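You operate a simulated robot arm through the tools that you are given. There is no shell and no other tool.

You run a simulated robot arm. Do the job below in one go: nothing can be reset, and whatever is moved stays where it is left.

## Task
Shut the tester down and rack the green three-pin lead.
Fine: lead in the black rack; dial to OFF, switch off; green slider on the tally board to zero.

The check looks at the end state, three seconds after you hand in, the way a careful person would. Anything else that was tipped, shoved, dropped, spilled or broken makes it a failure.

## Robot
A 6-joint arm with a two-finger gripper, fixed in place. Base frame: the origin is at the foot of the arm, x ahead of it, y to its left, z up. Units: mm, rad, N and s.
Its first joint turns from -2.897 to 2.897 rad. Payload 2.45 kg.
The tool frame sits at the grasp point between the pads (the TCP): z along the fingers, y along the line on which they close. The tips reach 20 mm beyond it. Largest opening 140 mm; the body of the gripper starts 168 mm behind the TCP.
Orientation is told as [roll, pitch, yaw] about the base's x, y, z axes, in that order, counted from this pose: with the fingers straight down and closing along the base's y, the tool's x points along the base's -x, its y along +y and its z along -z.

## Interface
- The arm moves only by the tool move_arm. Its argument "series" is a list of rows, each an object of numbers (a shift or turn left out is 0, a gripper value left out holds the last): "fingers": the gripper command, from -1 (shut) to 1 (fully open), values between in proportion; "tx", "ty", "tz": the shift along the tool's x, y, z in units of 30 mm (1.0 is 30 mm); "rx", "ry", "rz": the turn, a rotation vector about the tool's x, y, z in units of 8 degrees (1.0 is 8 degrees). In form: [{"fingers": .., "tx": .., "ty": .., "tz": .., "rx": .., "ry": .., "rz": ..}, ...]. A call has 1 to 20 rows; each row shifts and turns the commanded pose from where the row before left it, along the tool's axes as they then stand. A call with a number of a shift or a turn outside -1 to 1 is refused whole. Rows are played at 5 a second. More than 50 mm and 0.15 rad between two rows, or a gripper value outside its range, and nothing of the call is played. A pose out of reach is approached as far as the arm can. The call stops where the force on the tool passes 90 N (or 10 N more than at its start, if that is more) or the arm is blocked; 0.2 s more then pass. Each finger travels about 45 mm/s and halts on what it meets, pressing with about 44 N; the grip force reading is that of the motor and also rises with nothing between the fingers. The clock runs only during rows and for 0.2 s after the last one: add rows that do not move to give the fingers time. The reply holds the time, the measured pose of the TCP, the force on the tool along the base axes, the opening and the grip force, in the units named above and with some noise, with the torque about the TCP (base axes, N m) and any sound that the robot's microphone picked up.
- Cameras (640 x 400 px; columns grow to the right, rows downward): "scene" is fixed at [400.5, -650.8, 1653.6]; the picture's right is [0.98, -0.18, 0.00], its down [-0.09, -0.51, -0.85] and it looks along [0.15, 0.84, -0.52] (base axes); focal length 336 px, centre (320, 200). "wrist" rides on the gripper at [78, 11, -209] in the tool frame; the picture's right is [-0.14, 0.99, 0.00], its down [-0.92, -0.13, -0.37] and it looks along [-0.37, -0.05, 0.93] (tool axes); focal length 280 px, centre (320, 200). There is no depth. A picture from a camera that has moved, and an enlarged one, comes with that camera's place and axes in the base frame and with its lens.
- grab_frame(camera): a new picture of that camera. The clock stands still meanwhile.
- zoom(camera, box): a new picture of the part [left, top, right, bottom] of that camera's present view, enlarged. The clock stands still meanwhile.
- close_job(): hands the job in; it is judged then, once.

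Places have to be worked out from the pictures, the camera data and where the tool is seen. Open the gripper and draw the arm clear of the work before you hand the job in, unless the task says otherwise.

The tools are called after "Call:" by a JSON object that holds its "api" and its "payload". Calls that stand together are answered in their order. move_arm: Moves the arm, as the interface text tells. Its arguments: {"type":"object","properties":{"series":{"type":"array","items":{"type":"object","properties":{"fingers":{"type":"number"},"tx":{"type":"number"},"ty":{"type":"number"},"tz":{"type":"number"},"rx":{"type":"number"},"ry":{"type":"number"},"rz":{"type":"number"}}}}},"required":["series"]} The other tools are called the same way: grab_frame (camera) takes a picture; zoom (camera, box) takes an enlarged picture of a part of a camera's view; close_job () hands the job in.

At the start:

```text
time_s: 0.0
tcp_pos: [440.4, 251.2, 1349.4]
orientation: [0.0, 0.0, -0.001]
force: [-0.2, 0.1, 0.2]
ft_torque: [0.0, -0.03, -0.03]
width: 140.2
finger_force: 0.0
```

scene: 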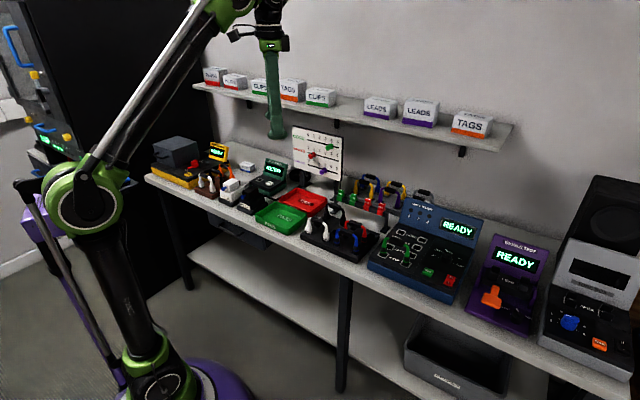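
wrist: 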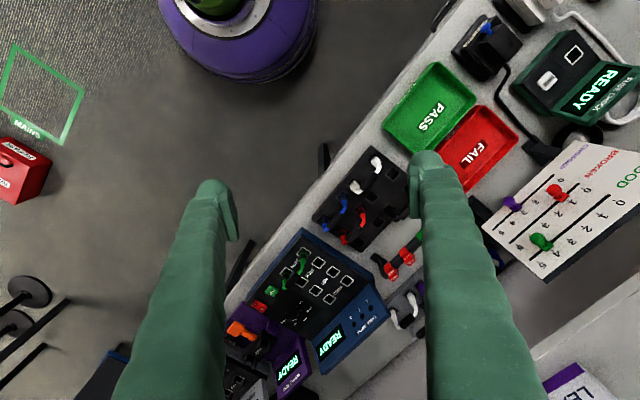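

I'll start by enlarging parts of the scene to identify the testers, leads, racks and tally board.

Call:
{"api": "zoom", "payload": {"camera": "scene", "box": [280, 120, 400, 195]}}

Call:
{"api": "zoom", "payload": {"camera": "scene", "box": [360, 190, 490, 310]}}

Call:
{"api": "zoom", "payload": {"camera": "scene", "box": [460, 220, 640, 390]}}

Call:
{"api": "zoom", "payload": {"camera": "scene", "box": [290, 170, 440, 270]}}

Call:
{"api": "zoom", "payload": {"camera": "scene", "box": [140, 130, 300, 240]}}

Call:
{"api": "zoom", "payload": {"camera": "wrist", "box": [220, 140, 440, 390]}}

```text
5.33 times, centred on (340, 158) of scene
camera zoom: at [400.5, -650.8, 1653.6], right [0.98, -0.18, 0.0], down [-0.09, -0.51, -0.85], along [0.15, 0.84, -0.52], focal length 1791 px, centre (213, 427)
```

zoom: 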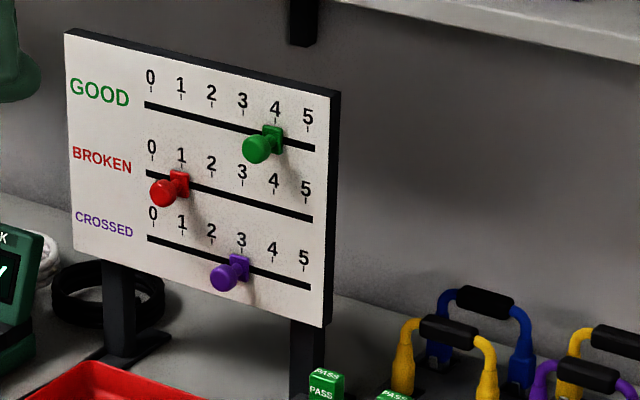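

```text
3.33 times, centred on (425, 250) of scene
camera zoom: at [400.5, -650.8, 1653.6], right [0.98, -0.18, 0.0], down [-0.09, -0.51, -0.85], along [0.15, 0.84, -0.52], focal length 1120 px, centre (-30, 33)
```

zoom: 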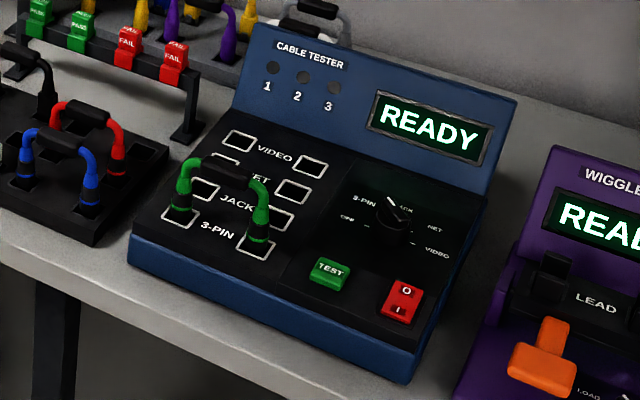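

```text
2.35 times, centred on (550, 305) of scene
camera zoom: at [400.5, -650.8, 1653.6], right [0.98, -0.18, 0.0], down [-0.09, -0.51, -0.85], along [0.15, 0.84, -0.52], focal length 790 px, centre (-221, -47)
```

zoom: 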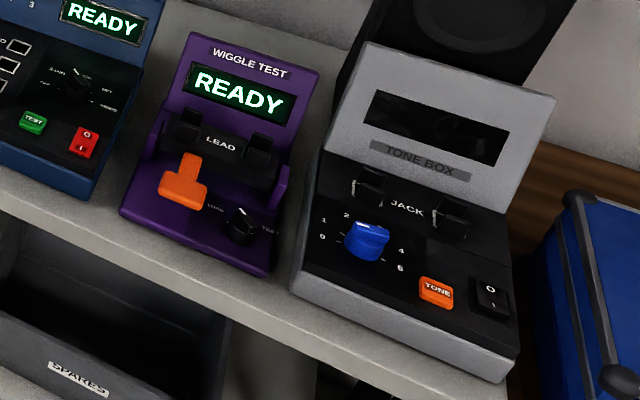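

```text
4.00 times, centred on (365, 220) of scene
camera zoom: at [400.5, -650.8, 1653.6], right [0.98, -0.18, 0.0], down [-0.09, -0.51, -0.85], along [0.15, 0.84, -0.52], focal length 1343 px, centre (140, 120)
```

zoom: 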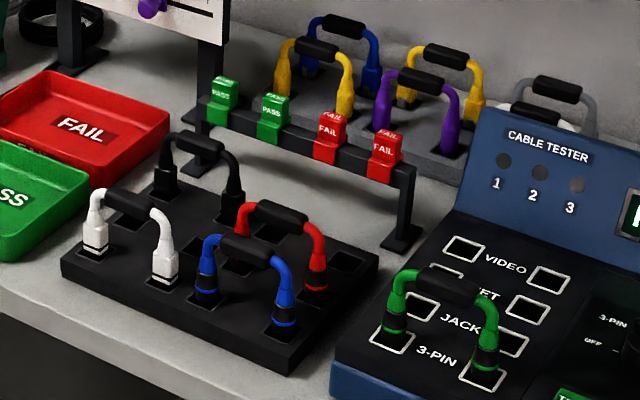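

```text
3.64 times, centred on (220, 185) of scene
camera zoom: at [400.5, -650.8, 1653.6], right [0.98, -0.18, 0.0], down [-0.09, -0.51, -0.85], along [0.15, 0.84, -0.52], focal length 1221 px, centre (684, 254)
```

zoom: 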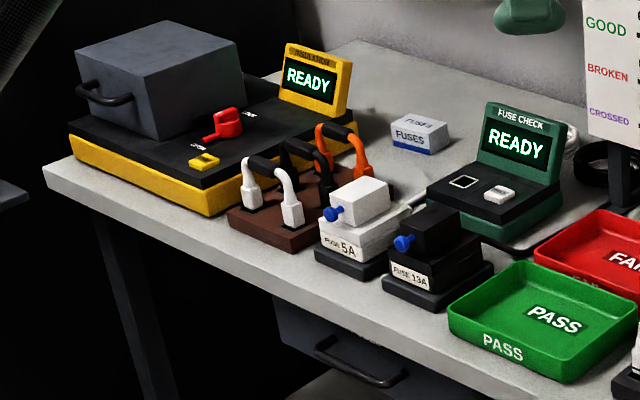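

```text
1.60 times, centred on (330, 265) of wrist
camera zoom: at [363.9, 261.5, 1559.4], right [0.14, 0.99, 0.0], down [0.92, -0.13, 0.37], along [0.37, -0.05, -0.93], focal length 449 px, centre (304, 96)
```

zoom: 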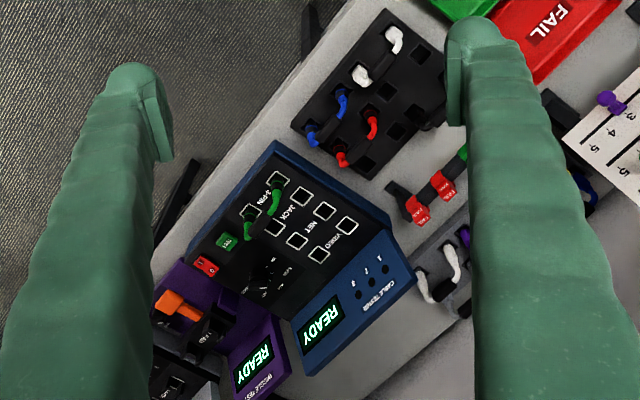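

The green lead sits in the 3-PIN sockets of the blue cable tester, at roughly (786, 139, 980). The bench runs diagonally, and the green tally knob is near (657, 599, 1130). I'll move above the tester for a closer look.

Call:
{"api": "move_arm", "payload": {"series": [{"tx": -0.926, "ty": -0.411, "tz": 0.5}, {"tx": -0.926, "ty": -0.411, "tz": 0.5}, {"tx": -0.926, "ty": -0.411, "tz": 0.5}, {"tx": -0.926, "ty": -0.411, "tz": 0.5}, {"tx": -0.926, "ty": -0.411, "tz": 0.5}, {"tx": -0.926, "ty": -0.411, "tz": 0.5}, {"tx": -0.926, "ty": -0.411, "tz": 0.5}, {"tx": -0.926, "ty": -0.411, "tz": 0.5}, {}]}}

Call:
{"api": "grab_frame", "payload": {"camera": "wrist"}}

Call:
{"api": "grab_frame", "payload": {"camera": "scene"}}

```text
time_s: 2.0
tcp_pos: [663.9, 154.3, 1228.9]
orientation: [-0.002, 0.0, -0.001]
force: [0.4, 0.4, -0.6]
ft_torque: [0.0, 0.01, 0.01]
width: 139.9
finger_force: 0.1
```

```text
taken
camera wrist: at [586.6, 164.0, 1439.6], right [0.14, 0.99, 0.0], down [0.92, -0.13, 0.37], along [0.37, -0.05, -0.93], focal length 280 px, centre (320, 200)
```

wrist: 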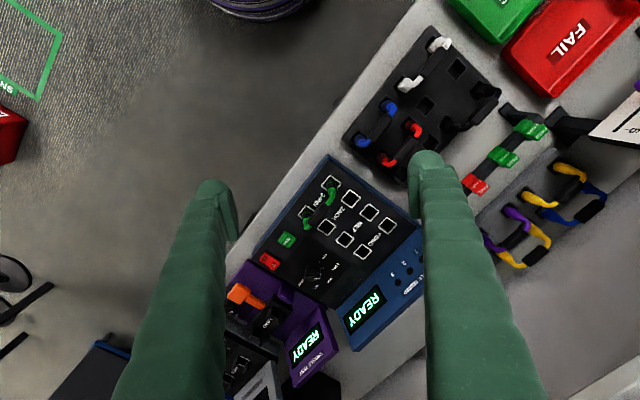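

```text
taken
```

scene: 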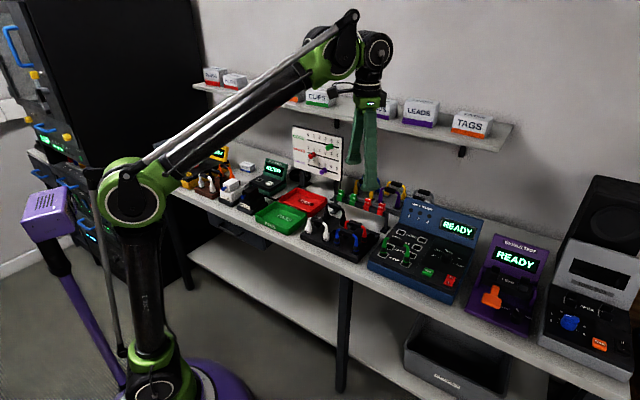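

I can see the bench runs about 43° off the base axes. I'll rotate the gripper to line up with it and move a bit closer, so the tester's features can be measured.

Call:
{"api": "move_arm", "payload": {"series": [{"tx": -0.92, "ty": 0.75, "tz": 0.8}, {"tx": -0.92, "ty": 0.75, "tz": 0.8}, {"rz": 0.896}, {"rz": 0.896}, {"rz": 0.896}, {"rz": 0.896}, {"rz": 0.896}, {"rz": 0.896}, {}, {}]}}

Call:
{"api": "grab_frame", "payload": {"camera": "wrist"}}

Call:
{"api": "zoom", "payload": {"camera": "wrist", "box": [160, 60, 480, 360]}}

```text
time_s: 4.2
tcp_pos: [718.3, 197.9, 1181.3]
orientation: [0.0, -0.002, -0.749]
force: [0.0, 0.5, -0.2]
ft_torque: [0.0, -0.02, -0.01]
width: 140.0
finger_force: 0.0
```

```text
taken
camera wrist: at [669.7, 258.3, 1391.4], right [0.78, 0.63, 0.0], down [0.59, -0.72, 0.37], along [0.23, -0.29, -0.93], focal length 280 px, centre (320, 200)
```

wrist: 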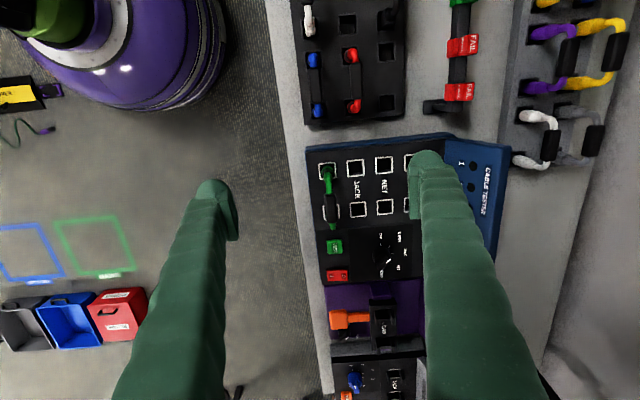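

```text
1.33 times, centred on (320, 210) of wrist
camera zoom: at [669.7, 258.3, 1391.4], right [0.78, 0.63, 0.0], down [0.59, -0.72, 0.37], along [0.23, -0.29, -0.93], focal length 374 px, centre (320, 187)
```

zoom: 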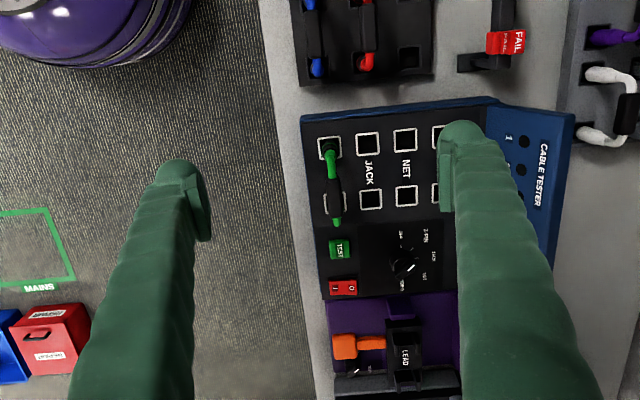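

The lead's axis runs along the bench, and two places in the rack look empty: mid-left and back-right. I'll zoom in on the tester and the rack for details.

Call:
{"api": "zoom", "payload": {"camera": "wrist", "box": [300, 140, 460, 290]}}

Call:
{"api": "zoom", "payload": {"camera": "wrist", "box": [280, 0, 440, 140]}}

Call:
{"api": "zoom", "payload": {"camera": "scene", "box": [380, 220, 470, 300]}}

Call:
{"api": "zoom", "payload": {"camera": "scene", "box": [295, 195, 385, 270]}}

```text
2.67 times, centred on (380, 215) of wrist
camera zoom: at [669.7, 258.3, 1391.4], right [0.78, 0.63, 0.0], down [0.59, -0.72, 0.37], along [0.23, -0.29, -0.93], focal length 748 px, centre (160, 160)
```

zoom: 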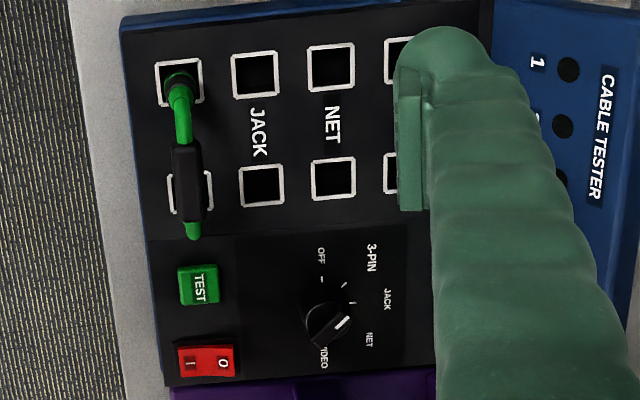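

```text
2.86 times, centred on (360, 70) of wrist
camera zoom: at [669.7, 258.3, 1391.4], right [0.78, 0.63, 0.0], down [0.59, -0.72, 0.37], along [0.23, -0.29, -0.93], focal length 801 px, centre (206, 571)
```

zoom: 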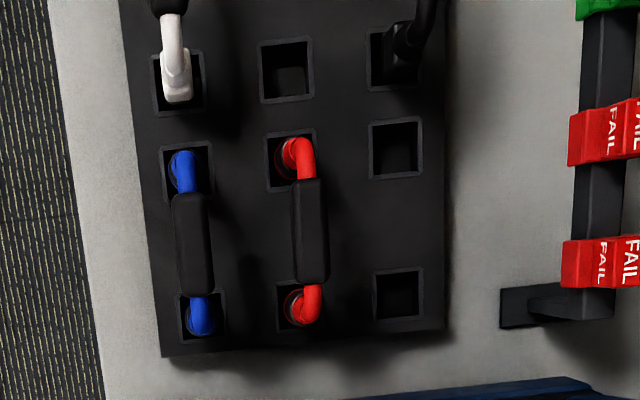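

```text
5.00 times, centred on (425, 260) of scene
camera zoom: at [400.5, -650.8, 1653.6], right [0.98, -0.18, 0.0], down [-0.09, -0.51, -0.85], along [0.15, 0.84, -0.52], focal length 1679 px, centre (-205, -100)
```

zoom: 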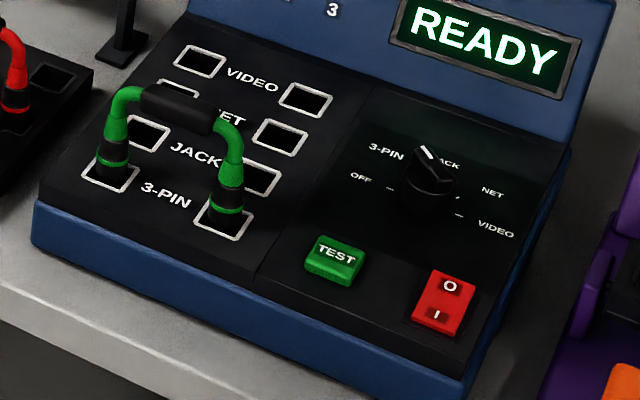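

```text
5.33 times, centred on (340, 232) of scene
camera zoom: at [400.5, -650.8, 1653.6], right [0.98, -0.18, 0.0], down [-0.09, -0.51, -0.85], along [0.15, 0.84, -0.52], focal length 1791 px, centre (213, 27)
```

zoom: 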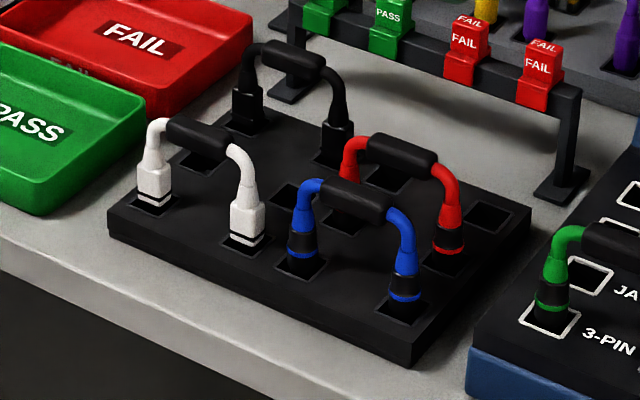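

By triangulation, the panel is flat at about z=912. The lead's sockets are at (764,162) and (821,105), 80 mm apart at 45°, and the handle centre is at (793, 133, 986). The free back-right sockets of the rack are at about (720,370) and (777,314), with the top at about z=870. I'll set yaw to -45° and move over the lead.

Call:
{"api": "move_arm", "payload": {"series": [{"rz": 0.26}, {"tx": -0.8215, "ty": 0.059, "tz": 0.8}, {"tx": -0.8215, "ty": 0.059, "tz": 0.8}, {"tx": -0.8215, "ty": 0.059, "tz": 0.8}, {"tx": -0.8215, "ty": 0.059, "tz": 0.8, "fingers": 0.0}, {}, {}, {}]}}

Call:
{"api": "grab_frame", "payload": {"camera": "wrist"}}

Call:
{"api": "zoom", "payload": {"camera": "scene", "box": [330, 150, 490, 310]}}

```text
time_s: 6.0
tcp_pos: [794.6, 134.2, 1086.8]
orientation: [-0.001, 0.001, -0.787]
force: [-0.7, -0.5, 0.3]
ft_torque: [-0.01, 0.01, -0.01]
width: 69.9
finger_force: 0.1
```

```text
taken
camera wrist: at [748.3, 196.1, 1295.9], right [0.8, 0.6, 0.0], down [0.56, -0.74, 0.37], along [0.22, -0.29, -0.93], focal length 280 px, centre (320, 200)
```

wrist: 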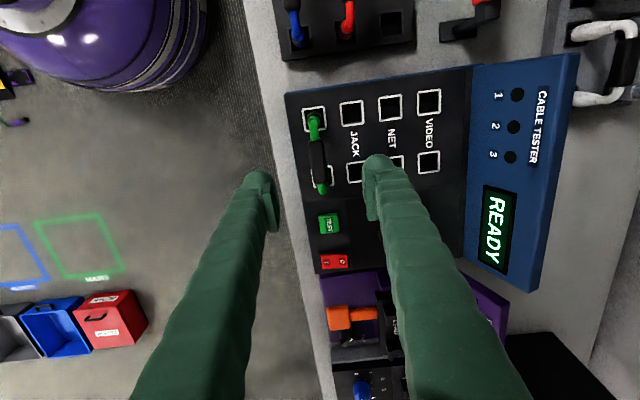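

```text
2.50 times, centred on (410, 230) of scene
camera zoom: at [400.5, -650.8, 1653.6], right [0.98, -0.18, 0.0], down [-0.09, -0.51, -0.85], along [0.15, 0.84, -0.52], focal length 840 px, centre (95, 125)
```

zoom: 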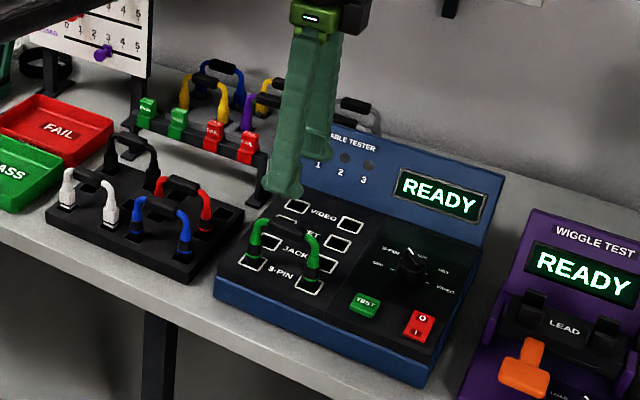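

The lead is centred between the fingers as calculated. I'll descend to about z=987 and check before closing.

Call:
{"api": "move_arm", "payload": {"series": [{"tz": 0.83, "tx": 0.02, "ty": -0.04}, {"tz": 0.83, "tx": 0.02, "ty": -0.03}, {"tz": 0.83}, {"tz": 0.83}, {}, {}]}}

Call:
{"api": "grab_frame", "payload": {"camera": "wrist"}}

Call:
{"api": "zoom", "payload": {"camera": "scene", "box": [370, 200, 470, 290]}}

```text
time_s: 7.4
tcp_pos: [791.5, 133.6, 986.5]
orientation: [-0.001, -0.001, -0.787]
force: [-0.8, -0.3, 0.7]
ft_torque: [0.02, 0.0, -0.02]
width: 69.8
finger_force: 0.1
```

```text
taken
camera wrist: at [745.8, 195.3, 1197.1], right [0.8, 0.6, 0.0], down [0.56, -0.74, 0.37], along [0.22, -0.29, -0.93], focal length 280 px, centre (320, 200)
```

wrist: 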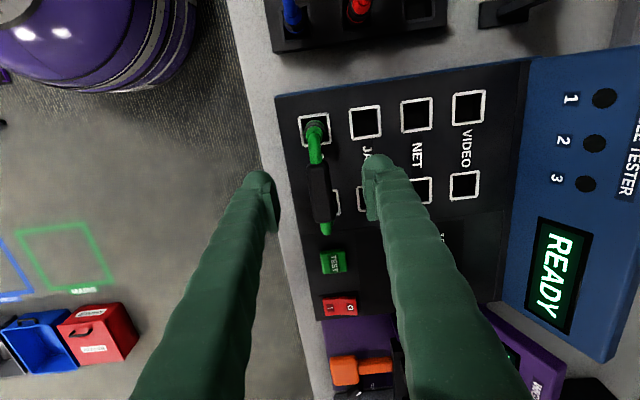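

```text
4.44 times, centred on (420, 245) of scene
camera zoom: at [400.5, -650.8, 1653.6], right [0.98, -0.18, 0.0], down [-0.09, -0.51, -0.85], along [0.15, 0.84, -0.52], focal length 1493 px, centre (-124, 0)
```

zoom: 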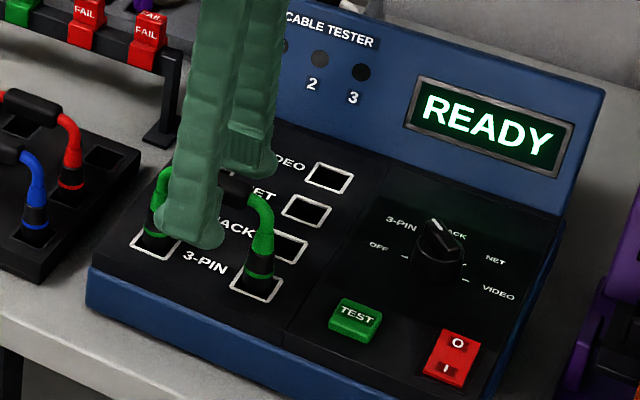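

The handle is centred at the TCP pixel, so I'll close on it.

Call:
{"api": "move_arm", "payload": {"series": [{"fingers": -1}, {}, {}, {}, {}, {}]}}

Call:
{"api": "zoom", "payload": {"camera": "wrist", "box": [240, 100, 440, 260]}}

```text
time_s: 8.8
tcp_pos: [792.5, 132.5, 987.3]
orientation: [0.001, 0.0, -0.786]
force: [0.2, -0.5, 0.2]
ft_torque: [0.02, -0.01, 0.01]
width: 16.5
finger_force: 42.6
```

```text
2.50 times, centred on (340, 180) of wrist
camera zoom: at [745.8, 195.3, 1197.1], right [0.8, 0.6, 0.0], down [0.56, -0.74, 0.37], along [0.22, -0.29, -0.93], focal length 701 px, centre (270, 250)
```

zoom: 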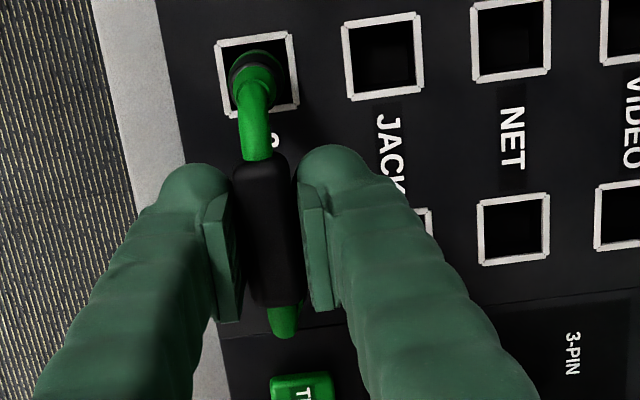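

The handle is held at 16.5 mm with a low side force. I'll pull the lead straight up.

Call:
{"api": "move_arm", "payload": {"series": [{"tz": -0.3}, {"tz": -0.4}, {"tz": -0.5}, {"tz": -0.7}, {"tz": -0.8}, {"tz": -0.8}, {}]}}

Call:
{"api": "zoom", "payload": {"camera": "scene", "box": [370, 180, 490, 290]}}

Call:
{"api": "grab_frame", "payload": {"camera": "wrist"}}

```text
time_s: 10.4
tcp_pos: [792.7, 133.3, 1090.7]
orientation: [-0.001, -0.001, -0.786]
force: [-0.1, -0.2, -1.1]
ft_torque: [0.0, -0.01, 0.02]
width: 16.7
finger_force: 41.6
```

```text
3.64 times, centred on (430, 235) of scene
camera zoom: at [400.5, -650.8, 1653.6], right [0.98, -0.18, 0.0], down [-0.09, -0.51, -0.85], along [0.15, 0.84, -0.52], focal length 1221 px, centre (-80, 73)
```

zoom: 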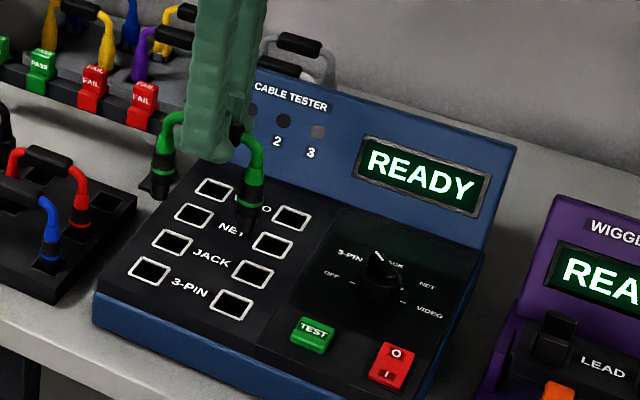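

```text
taken
camera wrist: at [746.0, 195.4, 1300.3], right [0.8, 0.6, 0.0], down [0.56, -0.74, 0.37], along [0.22, -0.29, -0.93], focal length 280 px, centre (320, 200)
```

wrist: 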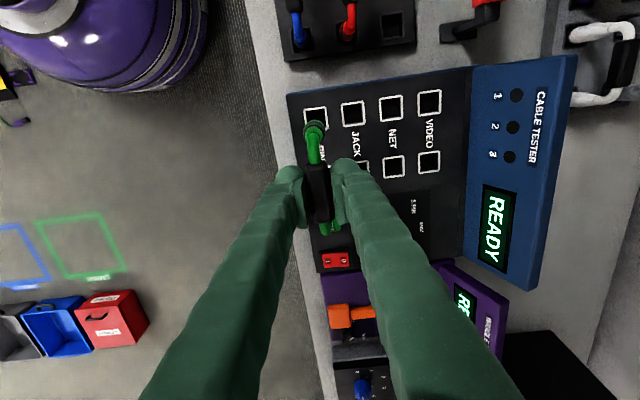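

The lead is free and hanging straight. I'll carry it at this height to above the back-right slot of the black rack.

Call:
{"api": "move_arm", "payload": {"series": [{"tx": 0.851, "ty": 0.556}, {"tx": 0.851, "ty": 0.556}, {"tx": 0.851, "ty": 0.556}, {"tx": 0.851, "ty": 0.556}, {"tx": 0.851, "ty": 0.556}, {"tx": 0.851, "ty": 0.556}, {"tx": 0.851, "ty": 0.556}, {}, {}]}}

Call:
{"api": "zoom", "payload": {"camera": "scene", "box": [295, 165, 415, 270]}}

Call:
{"api": "grab_frame", "payload": {"camera": "wrist"}}

Call:
{"api": "zoom", "payload": {"camera": "wrist", "box": [220, 60, 460, 260]}}

```text
time_s: 12.4
tcp_pos: [746.4, 341.3, 1090.9]
orientation: [0.0, -0.001, -0.786]
force: [-1.1, 0.5, -1.8]
ft_torque: [0.02, -0.02, -0.02]
width: 16.5
finger_force: 42.6
```

```text
3.81 times, centred on (355, 218) of scene
camera zoom: at [400.5, -650.8, 1653.6], right [0.98, -0.18, 0.0], down [-0.09, -0.51, -0.85], along [0.15, 0.84, -0.52], focal length 1279 px, centre (187, 133)
```

zoom: 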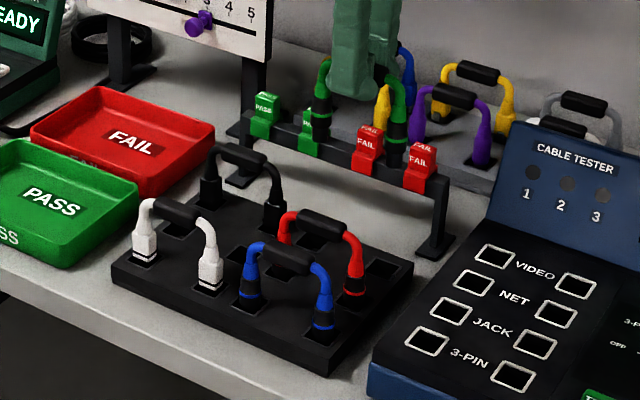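

```text
taken
camera wrist: at [701.1, 404.2, 1300.4], right [0.8, 0.6, 0.0], down [0.56, -0.74, 0.37], along [0.22, -0.29, -0.93], focal length 280 px, centre (320, 200)
```

wrist: 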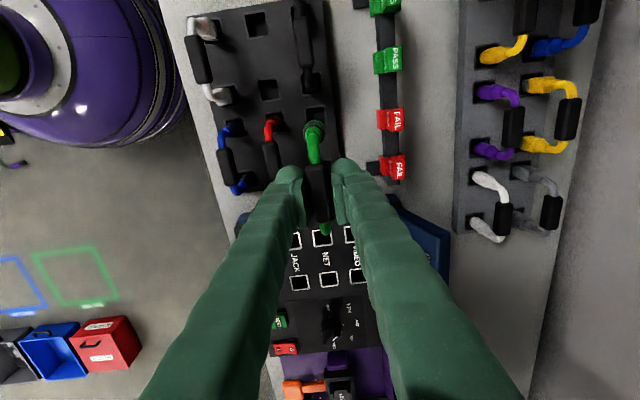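

```text
2.00 times, centred on (340, 160) of wrist
camera zoom: at [701.1, 404.2, 1300.4], right [0.8, 0.6, 0.0], down [0.56, -0.74, 0.37], along [0.22, -0.29, -0.93], focal length 561 px, centre (280, 280)
```

zoom: 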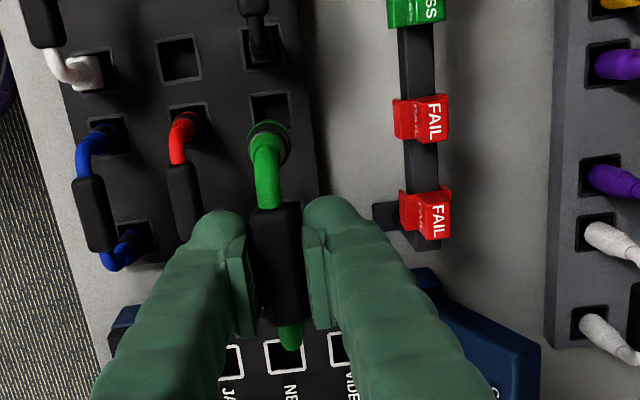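

The target socket midpoint refines to about (748.5, 340.5), and the lead's plugs end about 93 mm below the TCP. I'll lower to about 20 mm above the rack and check alignment.

Call:
{"api": "move_arm", "payload": {"series": [{"tx": -0.066, "ty": 0.028, "tz": 0.6}, {"tz": 0.7}, {"tz": 0.7}, {"tz": 0.7}, {"tz": 0.7}, {}, {}]}}

Call:
{"api": "zoom", "payload": {"camera": "scene", "box": [325, 190, 395, 255]}}

Call:
{"api": "zoom", "payload": {"camera": "wrist", "box": [240, 60, 400, 220]}}

```text
time_s: 14.0
tcp_pos: [750.8, 339.9, 988.8]
orientation: [0.0, -0.001, -0.785]
force: [0.8, -0.5, -2.2]
ft_torque: [0.04, 0.02, 0.0]
width: 16.8
finger_force: 42.7
```

```text
6.15 times, centred on (360, 222) of scene
camera zoom: at [400.5, -650.8, 1653.6], right [0.98, -0.18, 0.0], down [-0.09, -0.51, -0.85], along [0.15, 0.84, -0.52], focal length 2067 px, centre (74, 62)
```

zoom: 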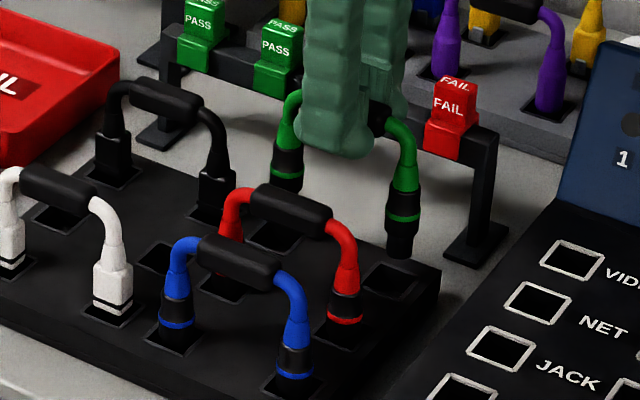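

```text
2.50 times, centred on (320, 140) of wrist
camera zoom: at [703.6, 402.7, 1199.2], right [0.8, 0.6, 0.0], down [0.56, -0.74, 0.37], along [0.22, -0.29, -0.93], focal length 701 px, centre (320, 350)
```

zoom: 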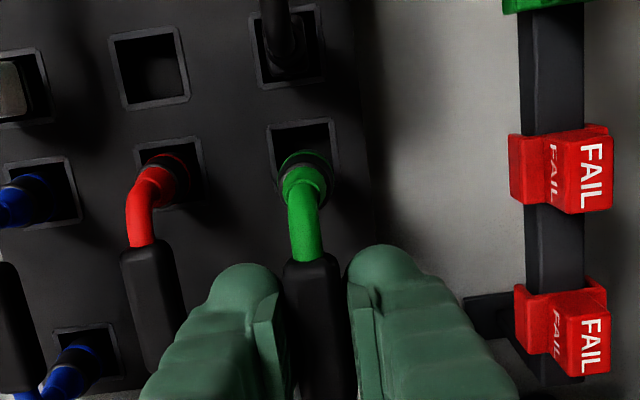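

Both views show the plugs about 2.5 mm too far to the right along the bench direction. I'll correct that and lower gently to entry depth.

Call:
{"api": "move_arm", "payload": {"series": [{"tx": 0.085}, {}, {"tz": 0.25}, {"tz": 0.25}, {"tz": 0.2}, {}]}}

Call:
{"api": "zoom", "payload": {"camera": "scene", "box": [325, 190, 395, 255]}}

Call:
{"api": "zoom", "payload": {"camera": "wrist", "box": [240, 60, 400, 220]}}

```text
time_s: 15.4
tcp_pos: [746.8, 342.5, 968.0]
orientation: [-0.001, 0.001, -0.784]
force: [0.3, 0.7, -0.5]
ft_torque: [0.01, 0.01, -0.02]
width: 16.8
finger_force: 42.4
```

```text
6.15 times, centred on (360, 222) of scene
camera zoom: at [400.5, -650.8, 1653.6], right [0.98, -0.18, 0.0], down [-0.09, -0.51, -0.85], along [0.15, 0.84, -0.52], focal length 2067 px, centre (74, 62)
```

zoom: 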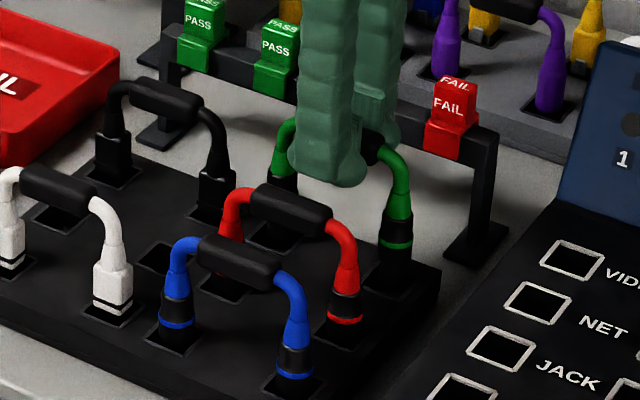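

```text
2.50 times, centred on (320, 140) of wrist
camera zoom: at [701.6, 404.8, 1177.8], right [0.8, 0.6, 0.0], down [0.56, -0.74, 0.37], along [0.22, -0.29, -0.93], focal length 701 px, centre (320, 350)
```

zoom: 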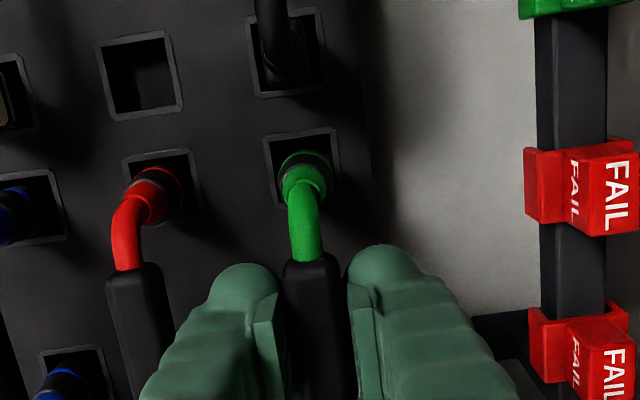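

No contact force, and both plugs are entering the sockets. I'll lower further in small steps.

Call:
{"api": "move_arm", "payload": {"series": [{"tz": 0.2}, {"tz": 0.15}, {"tz": 0.1}, {}]}}

Call:
{"api": "zoom", "payload": {"camera": "scene", "box": [325, 190, 395, 255]}}

Call:
{"api": "zoom", "payload": {"camera": "wrist", "box": [240, 60, 400, 220]}}

```text
time_s: 16.4
tcp_pos: [748.2, 342.8, 953.5]
orientation: [0.0, -0.001, -0.786]
force: [-0.5, 0.7, -1.1]
ft_torque: [0.02, 0.01, 0.01]
width: 16.6
finger_force: 42.3
```

```text
6.15 times, centred on (360, 222) of scene
camera zoom: at [400.5, -650.8, 1653.6], right [0.98, -0.18, 0.0], down [-0.09, -0.51, -0.85], along [0.15, 0.84, -0.52], focal length 2067 px, centre (74, 62)
```

zoom: 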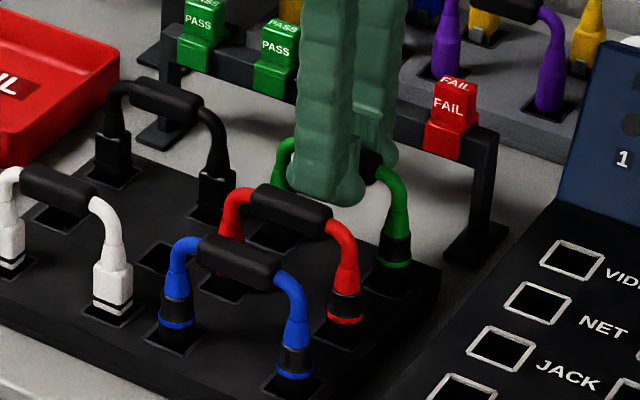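

```text
2.50 times, centred on (320, 140) of wrist
camera zoom: at [701.8, 405.1, 1163.4], right [0.8, 0.6, 0.0], down [0.56, -0.74, 0.37], along [0.22, -0.29, -0.93], focal length 701 px, centre (320, 350)
```

zoom: 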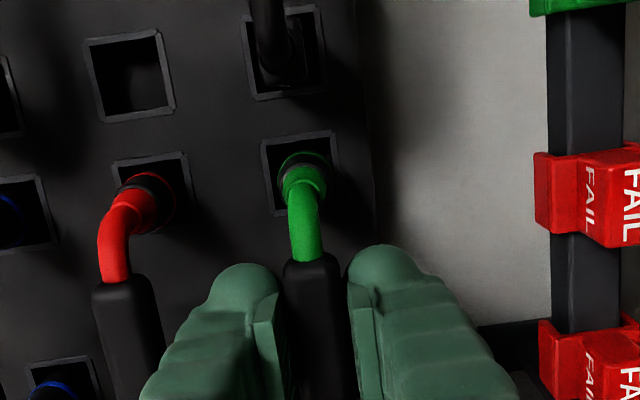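

Still no contact, and the collar is almost level with how the red lead sits. I'll go down a few more millimetres until it seats.

Call:
{"api": "move_arm", "payload": {"series": [{"tz": 0.07}, {"tz": 0.07}, {"tz": 0.05}, {}]}}

Call:
{"api": "zoom", "payload": {"camera": "scene", "box": [325, 190, 395, 255]}}

```text
time_s: 17.4
tcp_pos: [748.2, 342.5, 948.4]
orientation: [0.001, 0.0, -0.788]
force: [6.0, 2.9, 38.1]
ft_torque: [0.19, -0.18, -0.01]
width: 16.8
finger_force: 42.6
```

```text
6.15 times, centred on (360, 222) of scene
camera zoom: at [400.5, -650.8, 1653.6], right [0.98, -0.18, 0.0], down [-0.09, -0.51, -0.85], along [0.15, 0.84, -0.52], focal length 2067 px, centre (74, 62)
```

zoom: 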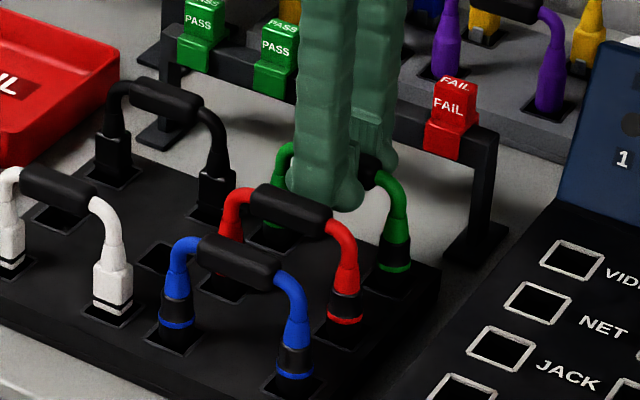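

It is seated: 38 N upward at z=948, the same height as the neighbouring leads. I'll relax slightly, open to about 45 mm, and rise straight up.

Call:
{"api": "move_arm", "payload": {"series": [{"tz": -0.05}, {"fingers": -0.35}, {}, {}, {}]}}

Call:
{"api": "move_arm", "payload": {"series": [{"tz": -0.4}, {"tz": -0.7}, {"tz": -0.9}, {"tz": -0.9}, {"tz": -0.9}, {"tz": -0.9}, {}]}}

Call:
{"api": "zoom", "payload": {"camera": "scene", "box": [305, 180, 405, 265]}}

Call:
{"api": "zoom", "payload": {"camera": "wrist", "box": [200, 20, 440, 220]}}

```text
time_s: 18.6
tcp_pos: [747.5, 343.4, 951.3]
orientation: [0.0, 0.001, -0.786]
force: [-0.1, 0.4, 0.9]
ft_torque: [0.03, 0.02, 0.01]
width: 45.3
finger_force: 0.0
```

```text
time_s: 20.2
tcp_pos: [747.9, 342.9, 1091.7]
orientation: [0.002, 0.0, -0.786]
force: [0.1, -0.6, -0.1]
ft_torque: [-0.01, 0.0, 0.01]
width: 45.5
finger_force: 0.0
```

```text
4.71 times, centred on (355, 222) of scene
camera zoom: at [400.5, -650.8, 1653.6], right [0.98, -0.18, 0.0], down [-0.09, -0.51, -0.85], along [0.15, 0.84, -0.52], focal length 1580 px, centre (155, 94)
```

zoom: 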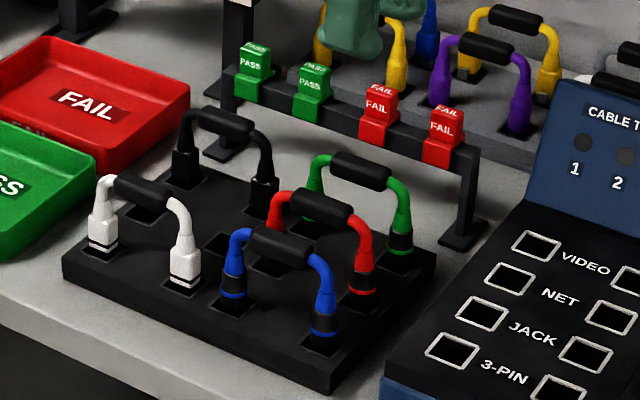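

```text
2.00 times, centred on (320, 120) of wrist
camera zoom: at [701.5, 405.6, 1301.5], right [0.8, 0.6, 0.0], down [0.56, -0.74, 0.37], along [0.22, -0.29, -0.93], focal length 561 px, centre (320, 360)
```

zoom: 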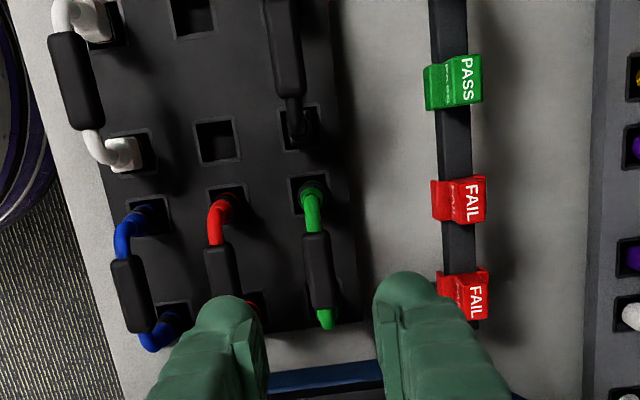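

The green lead stands fully in the black rack. Next I'll move above the tester's dial, at about (955, 93), to see its pointer and labels.

Call:
{"api": "move_arm", "payload": {"series": [{"tx": -0.865, "ty": -0.101}, {"tx": -0.865, "ty": -0.101}, {"tx": -0.865, "ty": -0.101}, {"tx": -0.865, "ty": -0.101}, {"tx": -0.865, "ty": -0.101}, {"tx": -0.865, "ty": -0.101}, {"tx": -0.865, "ty": -0.101}, {"tx": -0.865, "ty": -0.101}, {"tx": -0.865, "ty": -0.101}, {"tx": -0.865, "ty": -0.101}, {"fingers": 0}, {}, {}]}}

Call:
{"api": "grab_frame", "payload": {"camera": "wrist"}}

Call:
{"api": "zoom", "payload": {"camera": "wrist", "box": [220, 100, 420, 260]}}

Call:
{"api": "zoom", "payload": {"camera": "scene", "box": [425, 235, 485, 290]}}

```text
time_s: 23.0
tcp_pos: [909.4, 138.8, 1091.1]
orientation: [0.002, -0.001, -0.786]
force: [-0.4, -0.1, -0.5]
ft_torque: [0.03, -0.03, -0.03]
width: 69.9
finger_force: 0.0
```

```text
taken
camera wrist: at [862.8, 200.8, 1300.9], right [0.8, 0.6, 0.0], down [0.56, -0.74, 0.37], along [0.22, -0.29, -0.93], focal length 280 px, centre (320, 200)
```

wrist: 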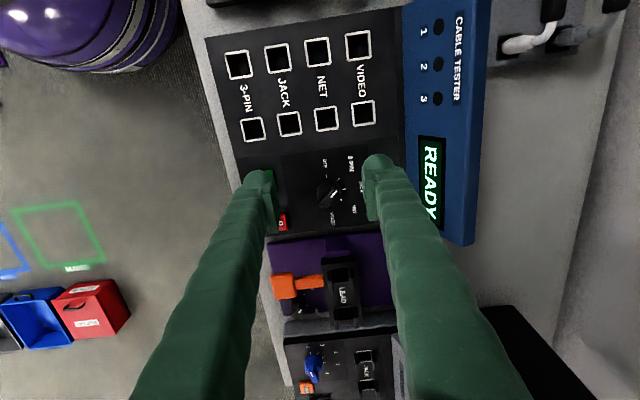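

```text
2.50 times, centred on (320, 180) of wrist
camera zoom: at [862.8, 200.8, 1300.9], right [0.8, 0.6, 0.0], down [0.56, -0.74, 0.37], along [0.22, -0.29, -0.93], focal length 701 px, centre (320, 250)
```

zoom: 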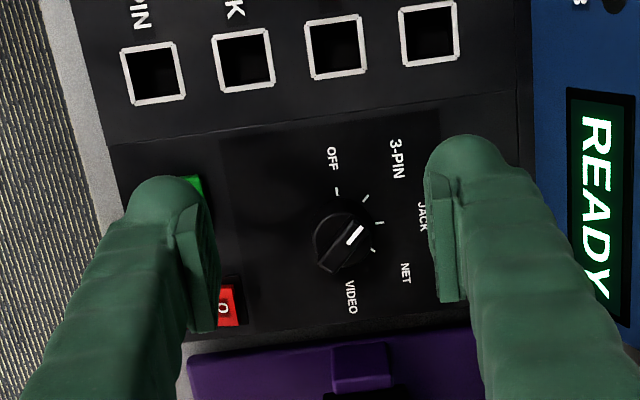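

```text
7.27 times, centred on (455, 262) of scene
camera zoom: at [400.5, -650.8, 1653.6], right [0.98, -0.18, 0.0], down [-0.09, -0.51, -0.85], along [0.15, 0.84, -0.52], focal length 2442 px, centre (-662, -254)
```

zoom: 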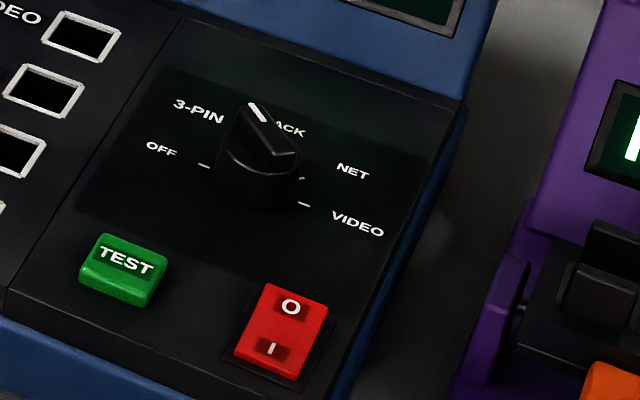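

The dial points to 3-PIN, and OFF is 45° counter-clockwise from there, toward the rack side. The dial is at about (959, 96) with a ridge top near z≈940. I'll turn the gripper to straddle the ridge and come down to just above it.

Call:
{"api": "move_arm", "payload": {"series": [{"rz": 0.937}, {"rz": 0.937}, {"rz": 0.937}, {"rz": 0.937}, {"rz": 0.937}, {"rz": 0.937}, {"tx": -0.72, "ty": 0.82}, {"tx": -0.72, "ty": 0.82}, {"tz": 0.8}, {"tz": 0.8}, {"tz": 0.8}, {}, {}]}}

Call:
{"api": "grab_frame", "payload": {"camera": "wrist"}}

Call:
{"api": "zoom", "payload": {"camera": "wrist", "box": [220, 100, 420, 260]}}

Call:
{"api": "zoom", "payload": {"camera": "scene", "box": [400, 200, 500, 290]}}

Call:
{"api": "grab_frame", "payload": {"camera": "scene"}}

```text
time_s: 25.8
tcp_pos: [958.1, 93.2, 1018.4]
orientation: [0.0, -0.001, -1.573]
force: [0.2, 0.3, 0.1]
ft_torque: [0.0, -0.02, 0.03]
width: 69.8
finger_force: 0.0
```

```text
taken
camera wrist: at [970.6, 171.3, 1228.7], right [0.99, -0.14, 0.0], down [-0.13, -0.92, 0.37], along [-0.05, -0.36, -0.93], focal length 280 px, centre (320, 200)
```

wrist: 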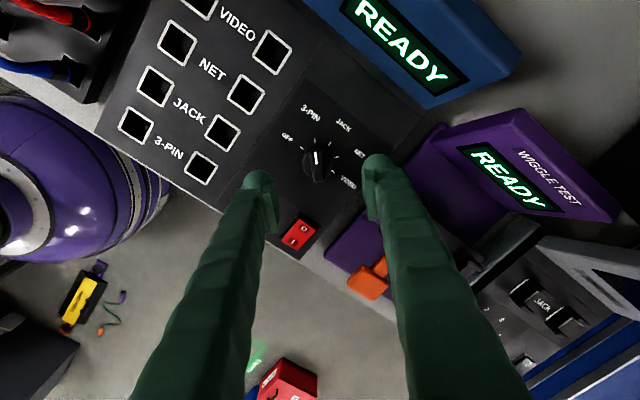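

```text
2.50 times, centred on (320, 180) of wrist
camera zoom: at [970.6, 171.3, 1228.7], right [0.99, -0.14, 0.0], down [-0.13, -0.92, 0.37], along [-0.05, -0.36, -0.93], focal length 701 px, centre (320, 250)
```

zoom: 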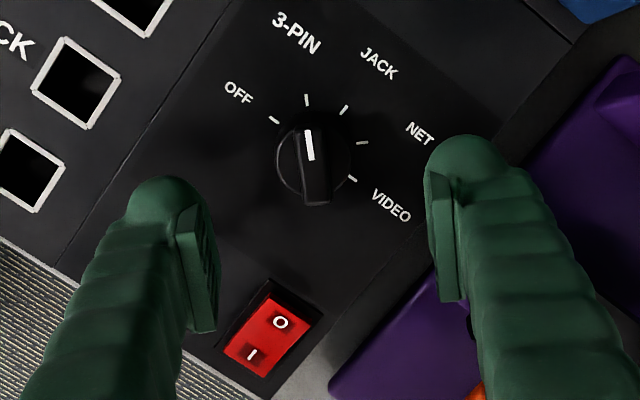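

```text
4.44 times, centred on (450, 245) of scene
camera zoom: at [400.5, -650.8, 1653.6], right [0.98, -0.18, 0.0], down [-0.09, -0.51, -0.85], along [0.15, 0.84, -0.52], focal length 1493 px, centre (-258, 0)
```

zoom: 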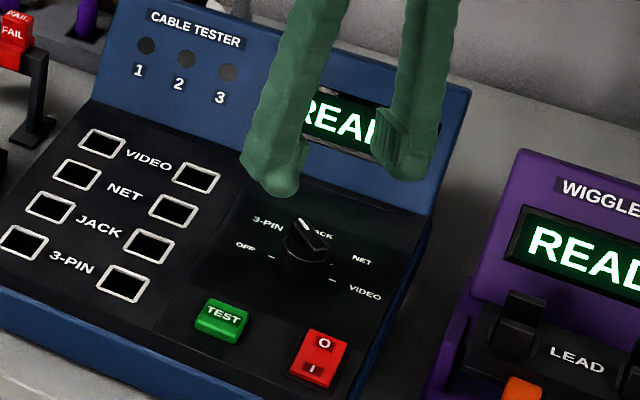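

```text
taken
```

scene: 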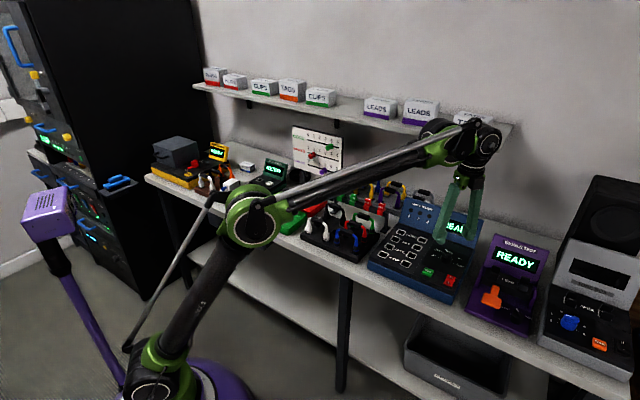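

The fingers straddle the ridge squarely, with the pointer on the 3-PIN tick. I'll narrow the opening to about 48 mm, correct by 1.5 mm, and descend to grip the ridge.

Call:
{"api": "move_arm", "payload": {"series": [{"fingers": -0.3, "tx": 0.055, "ty": -0.05}, {}, {"tz": 0.8}, {"tz": 0.8}, {"tz": 0.65}, {}, {}]}}

Call:
{"api": "zoom", "payload": {"camera": "wrist", "box": [220, 100, 420, 260]}}

Call:
{"api": "zoom", "payload": {"camera": "scene", "box": [425, 220, 495, 290]}}

```text
time_s: 27.4
tcp_pos: [956.1, 95.1, 952.4]
orientation: [-0.001, 0.001, -1.573]
force: [0.6, -0.8, -0.4]
ft_torque: [-0.02, 0.0, 0.0]
width: 49.3
finger_force: 0.0
```

```text
2.50 times, centred on (320, 180) of wrist
camera zoom: at [968.2, 173.1, 1162.2], right [0.99, -0.14, 0.0], down [-0.13, -0.92, 0.37], along [-0.05, -0.36, -0.93], focal length 701 px, centre (320, 250)
```

zoom: 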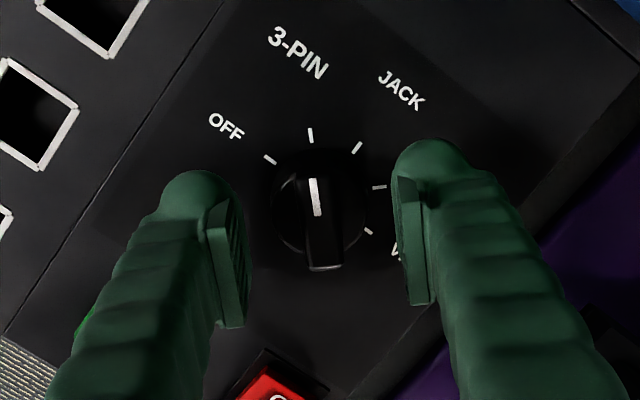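

```text
5.71 times, centred on (460, 255) of scene
camera zoom: at [400.5, -650.8, 1653.6], right [0.98, -0.18, 0.0], down [-0.09, -0.51, -0.85], along [0.15, 0.84, -0.52], focal length 1919 px, centre (-480, -114)
```

zoom: 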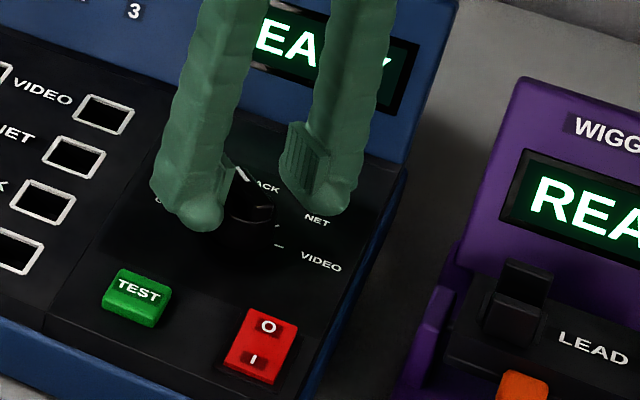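

The ridge is centred between the pads. I'll lower 4 mm and close.

Call:
{"api": "move_arm", "payload": {"series": [{"tz": 0.13}, {"fingers": -1}, {}, {}, {}, {}]}}

Call:
{"api": "zoom", "payload": {"camera": "wrist", "box": [220, 100, 420, 260]}}

```text
time_s: 28.4
tcp_pos: [957.1, 96.2, 952.8]
orientation: [0.007, 0.0, -1.573]
force: [16.1, 0.4, 46.4]
ft_torque: [-0.07, 0.1, -0.05]
width: 12.5
finger_force: 29.8
stopped in row 5: the force on the tool passed its limit at 96 N (the readings are from after the stop); the commanded pose is now the measured one
```

```text
2.50 times, centred on (320, 180) of wrist
camera zoom: at [966.8, 173.0, 1162.8], right [0.99, -0.14, 0.01], down [-0.13, -0.92, 0.37], along [-0.05, -0.36, -0.93], focal length 701 px, centre (320, 250)
```

zoom: 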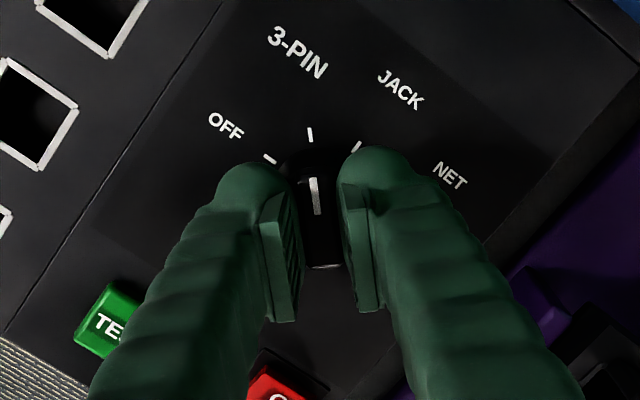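

The pads reached the ridge (12.5 mm) but the tips are pressing on the knob's shoulder. I'll open a little, raise 3 mm, and grip again.

Call:
{"api": "move_arm", "payload": {"series": [{"fingers": -0.65}, {"tz": -0.1}, {}, {}]}}

Call:
{"api": "move_arm", "payload": {"series": [{"fingers": -1}, {}, {}, {}]}}

```text
time_s: 29.4
tcp_pos: [957.2, 96.1, 952.7]
orientation: [0.004, -0.001, -1.573]
force: [-0.6, 0.6, 0.0]
ft_torque: [0.05, -0.04, -0.02]
width: 24.4
finger_force: 0.1
```

```text
time_s: 30.4
tcp_pos: [955.8, 95.6, 953.4]
orientation: [0.001, -0.001, -1.572]
force: [-19.0, -1.6, -11.1]
ft_torque: [0.02, 0.19, 0.04]
width: 12.2
finger_force: 38.9
```

It's gripped on the ridge with only modest side force. I'll rotate counter-clockwise in steps toward OFF.

Call:
{"api": "move_arm", "payload": {"series": [{"rz": -0.5, "ty": -0.02}, {"rz": -0.7}, {"rz": -0.7}, {"rz": -0.7}, {}]}}

Call:
{"api": "zoom", "payload": {"camera": "wrist", "box": [220, 100, 420, 260]}}

```text
time_s: 31.6
tcp_pos: [956.7, 95.5, 954.3]
orientation: [0.003, -0.001, -1.208]
force: [9.4, 0.3, 15.0]
ft_torque: [0.1, -0.08, -0.02]
width: 12.0
finger_force: 39.3
```

```text
2.50 times, centred on (320, 180) of wrist
camera zoom: at [939.3, 172.2, 1163.6], right [0.97, 0.22, 0.0], down [0.21, -0.91, 0.37], along [0.09, -0.36, -0.93], focal length 701 px, centre (320, 250)
```

zoom: 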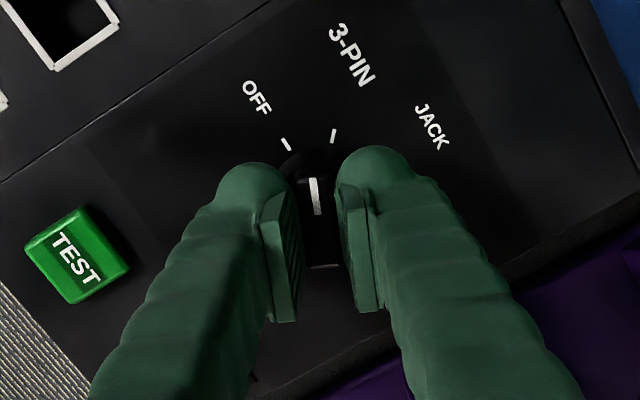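

The knob is turning with the gripper. I'll finish the remaining 24°.

Call:
{"api": "move_arm", "payload": {"series": [{"rz": -0.75}, {"rz": -0.75}, {"rz": -0.75}, {"rz": -0.78}, {}, {}]}}

Call:
{"api": "zoom", "payload": {"camera": "wrist", "box": [220, 100, 420, 260]}}

```text
time_s: 33.0
tcp_pos: [957.3, 96.2, 953.1]
orientation: [0.003, -0.002, -0.786]
force: [31.6, 7.3, 23.7]
ft_torque: [0.01, -0.35, -0.05]
width: 11.9
finger_force: 38.8
```

```text
2.50 times, centred on (320, 180) of wrist
camera zoom: at [909.7, 158.7, 1162.8], right [0.8, 0.6, 0.0], down [0.56, -0.74, 0.37], along [0.23, -0.29, -0.93], focal length 701 px, centre (320, 250)
```

zoom: 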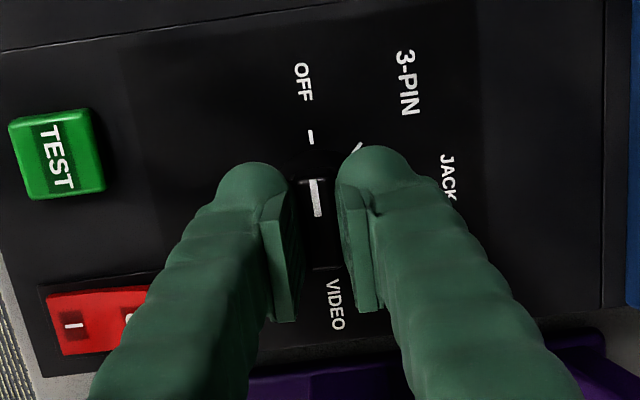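

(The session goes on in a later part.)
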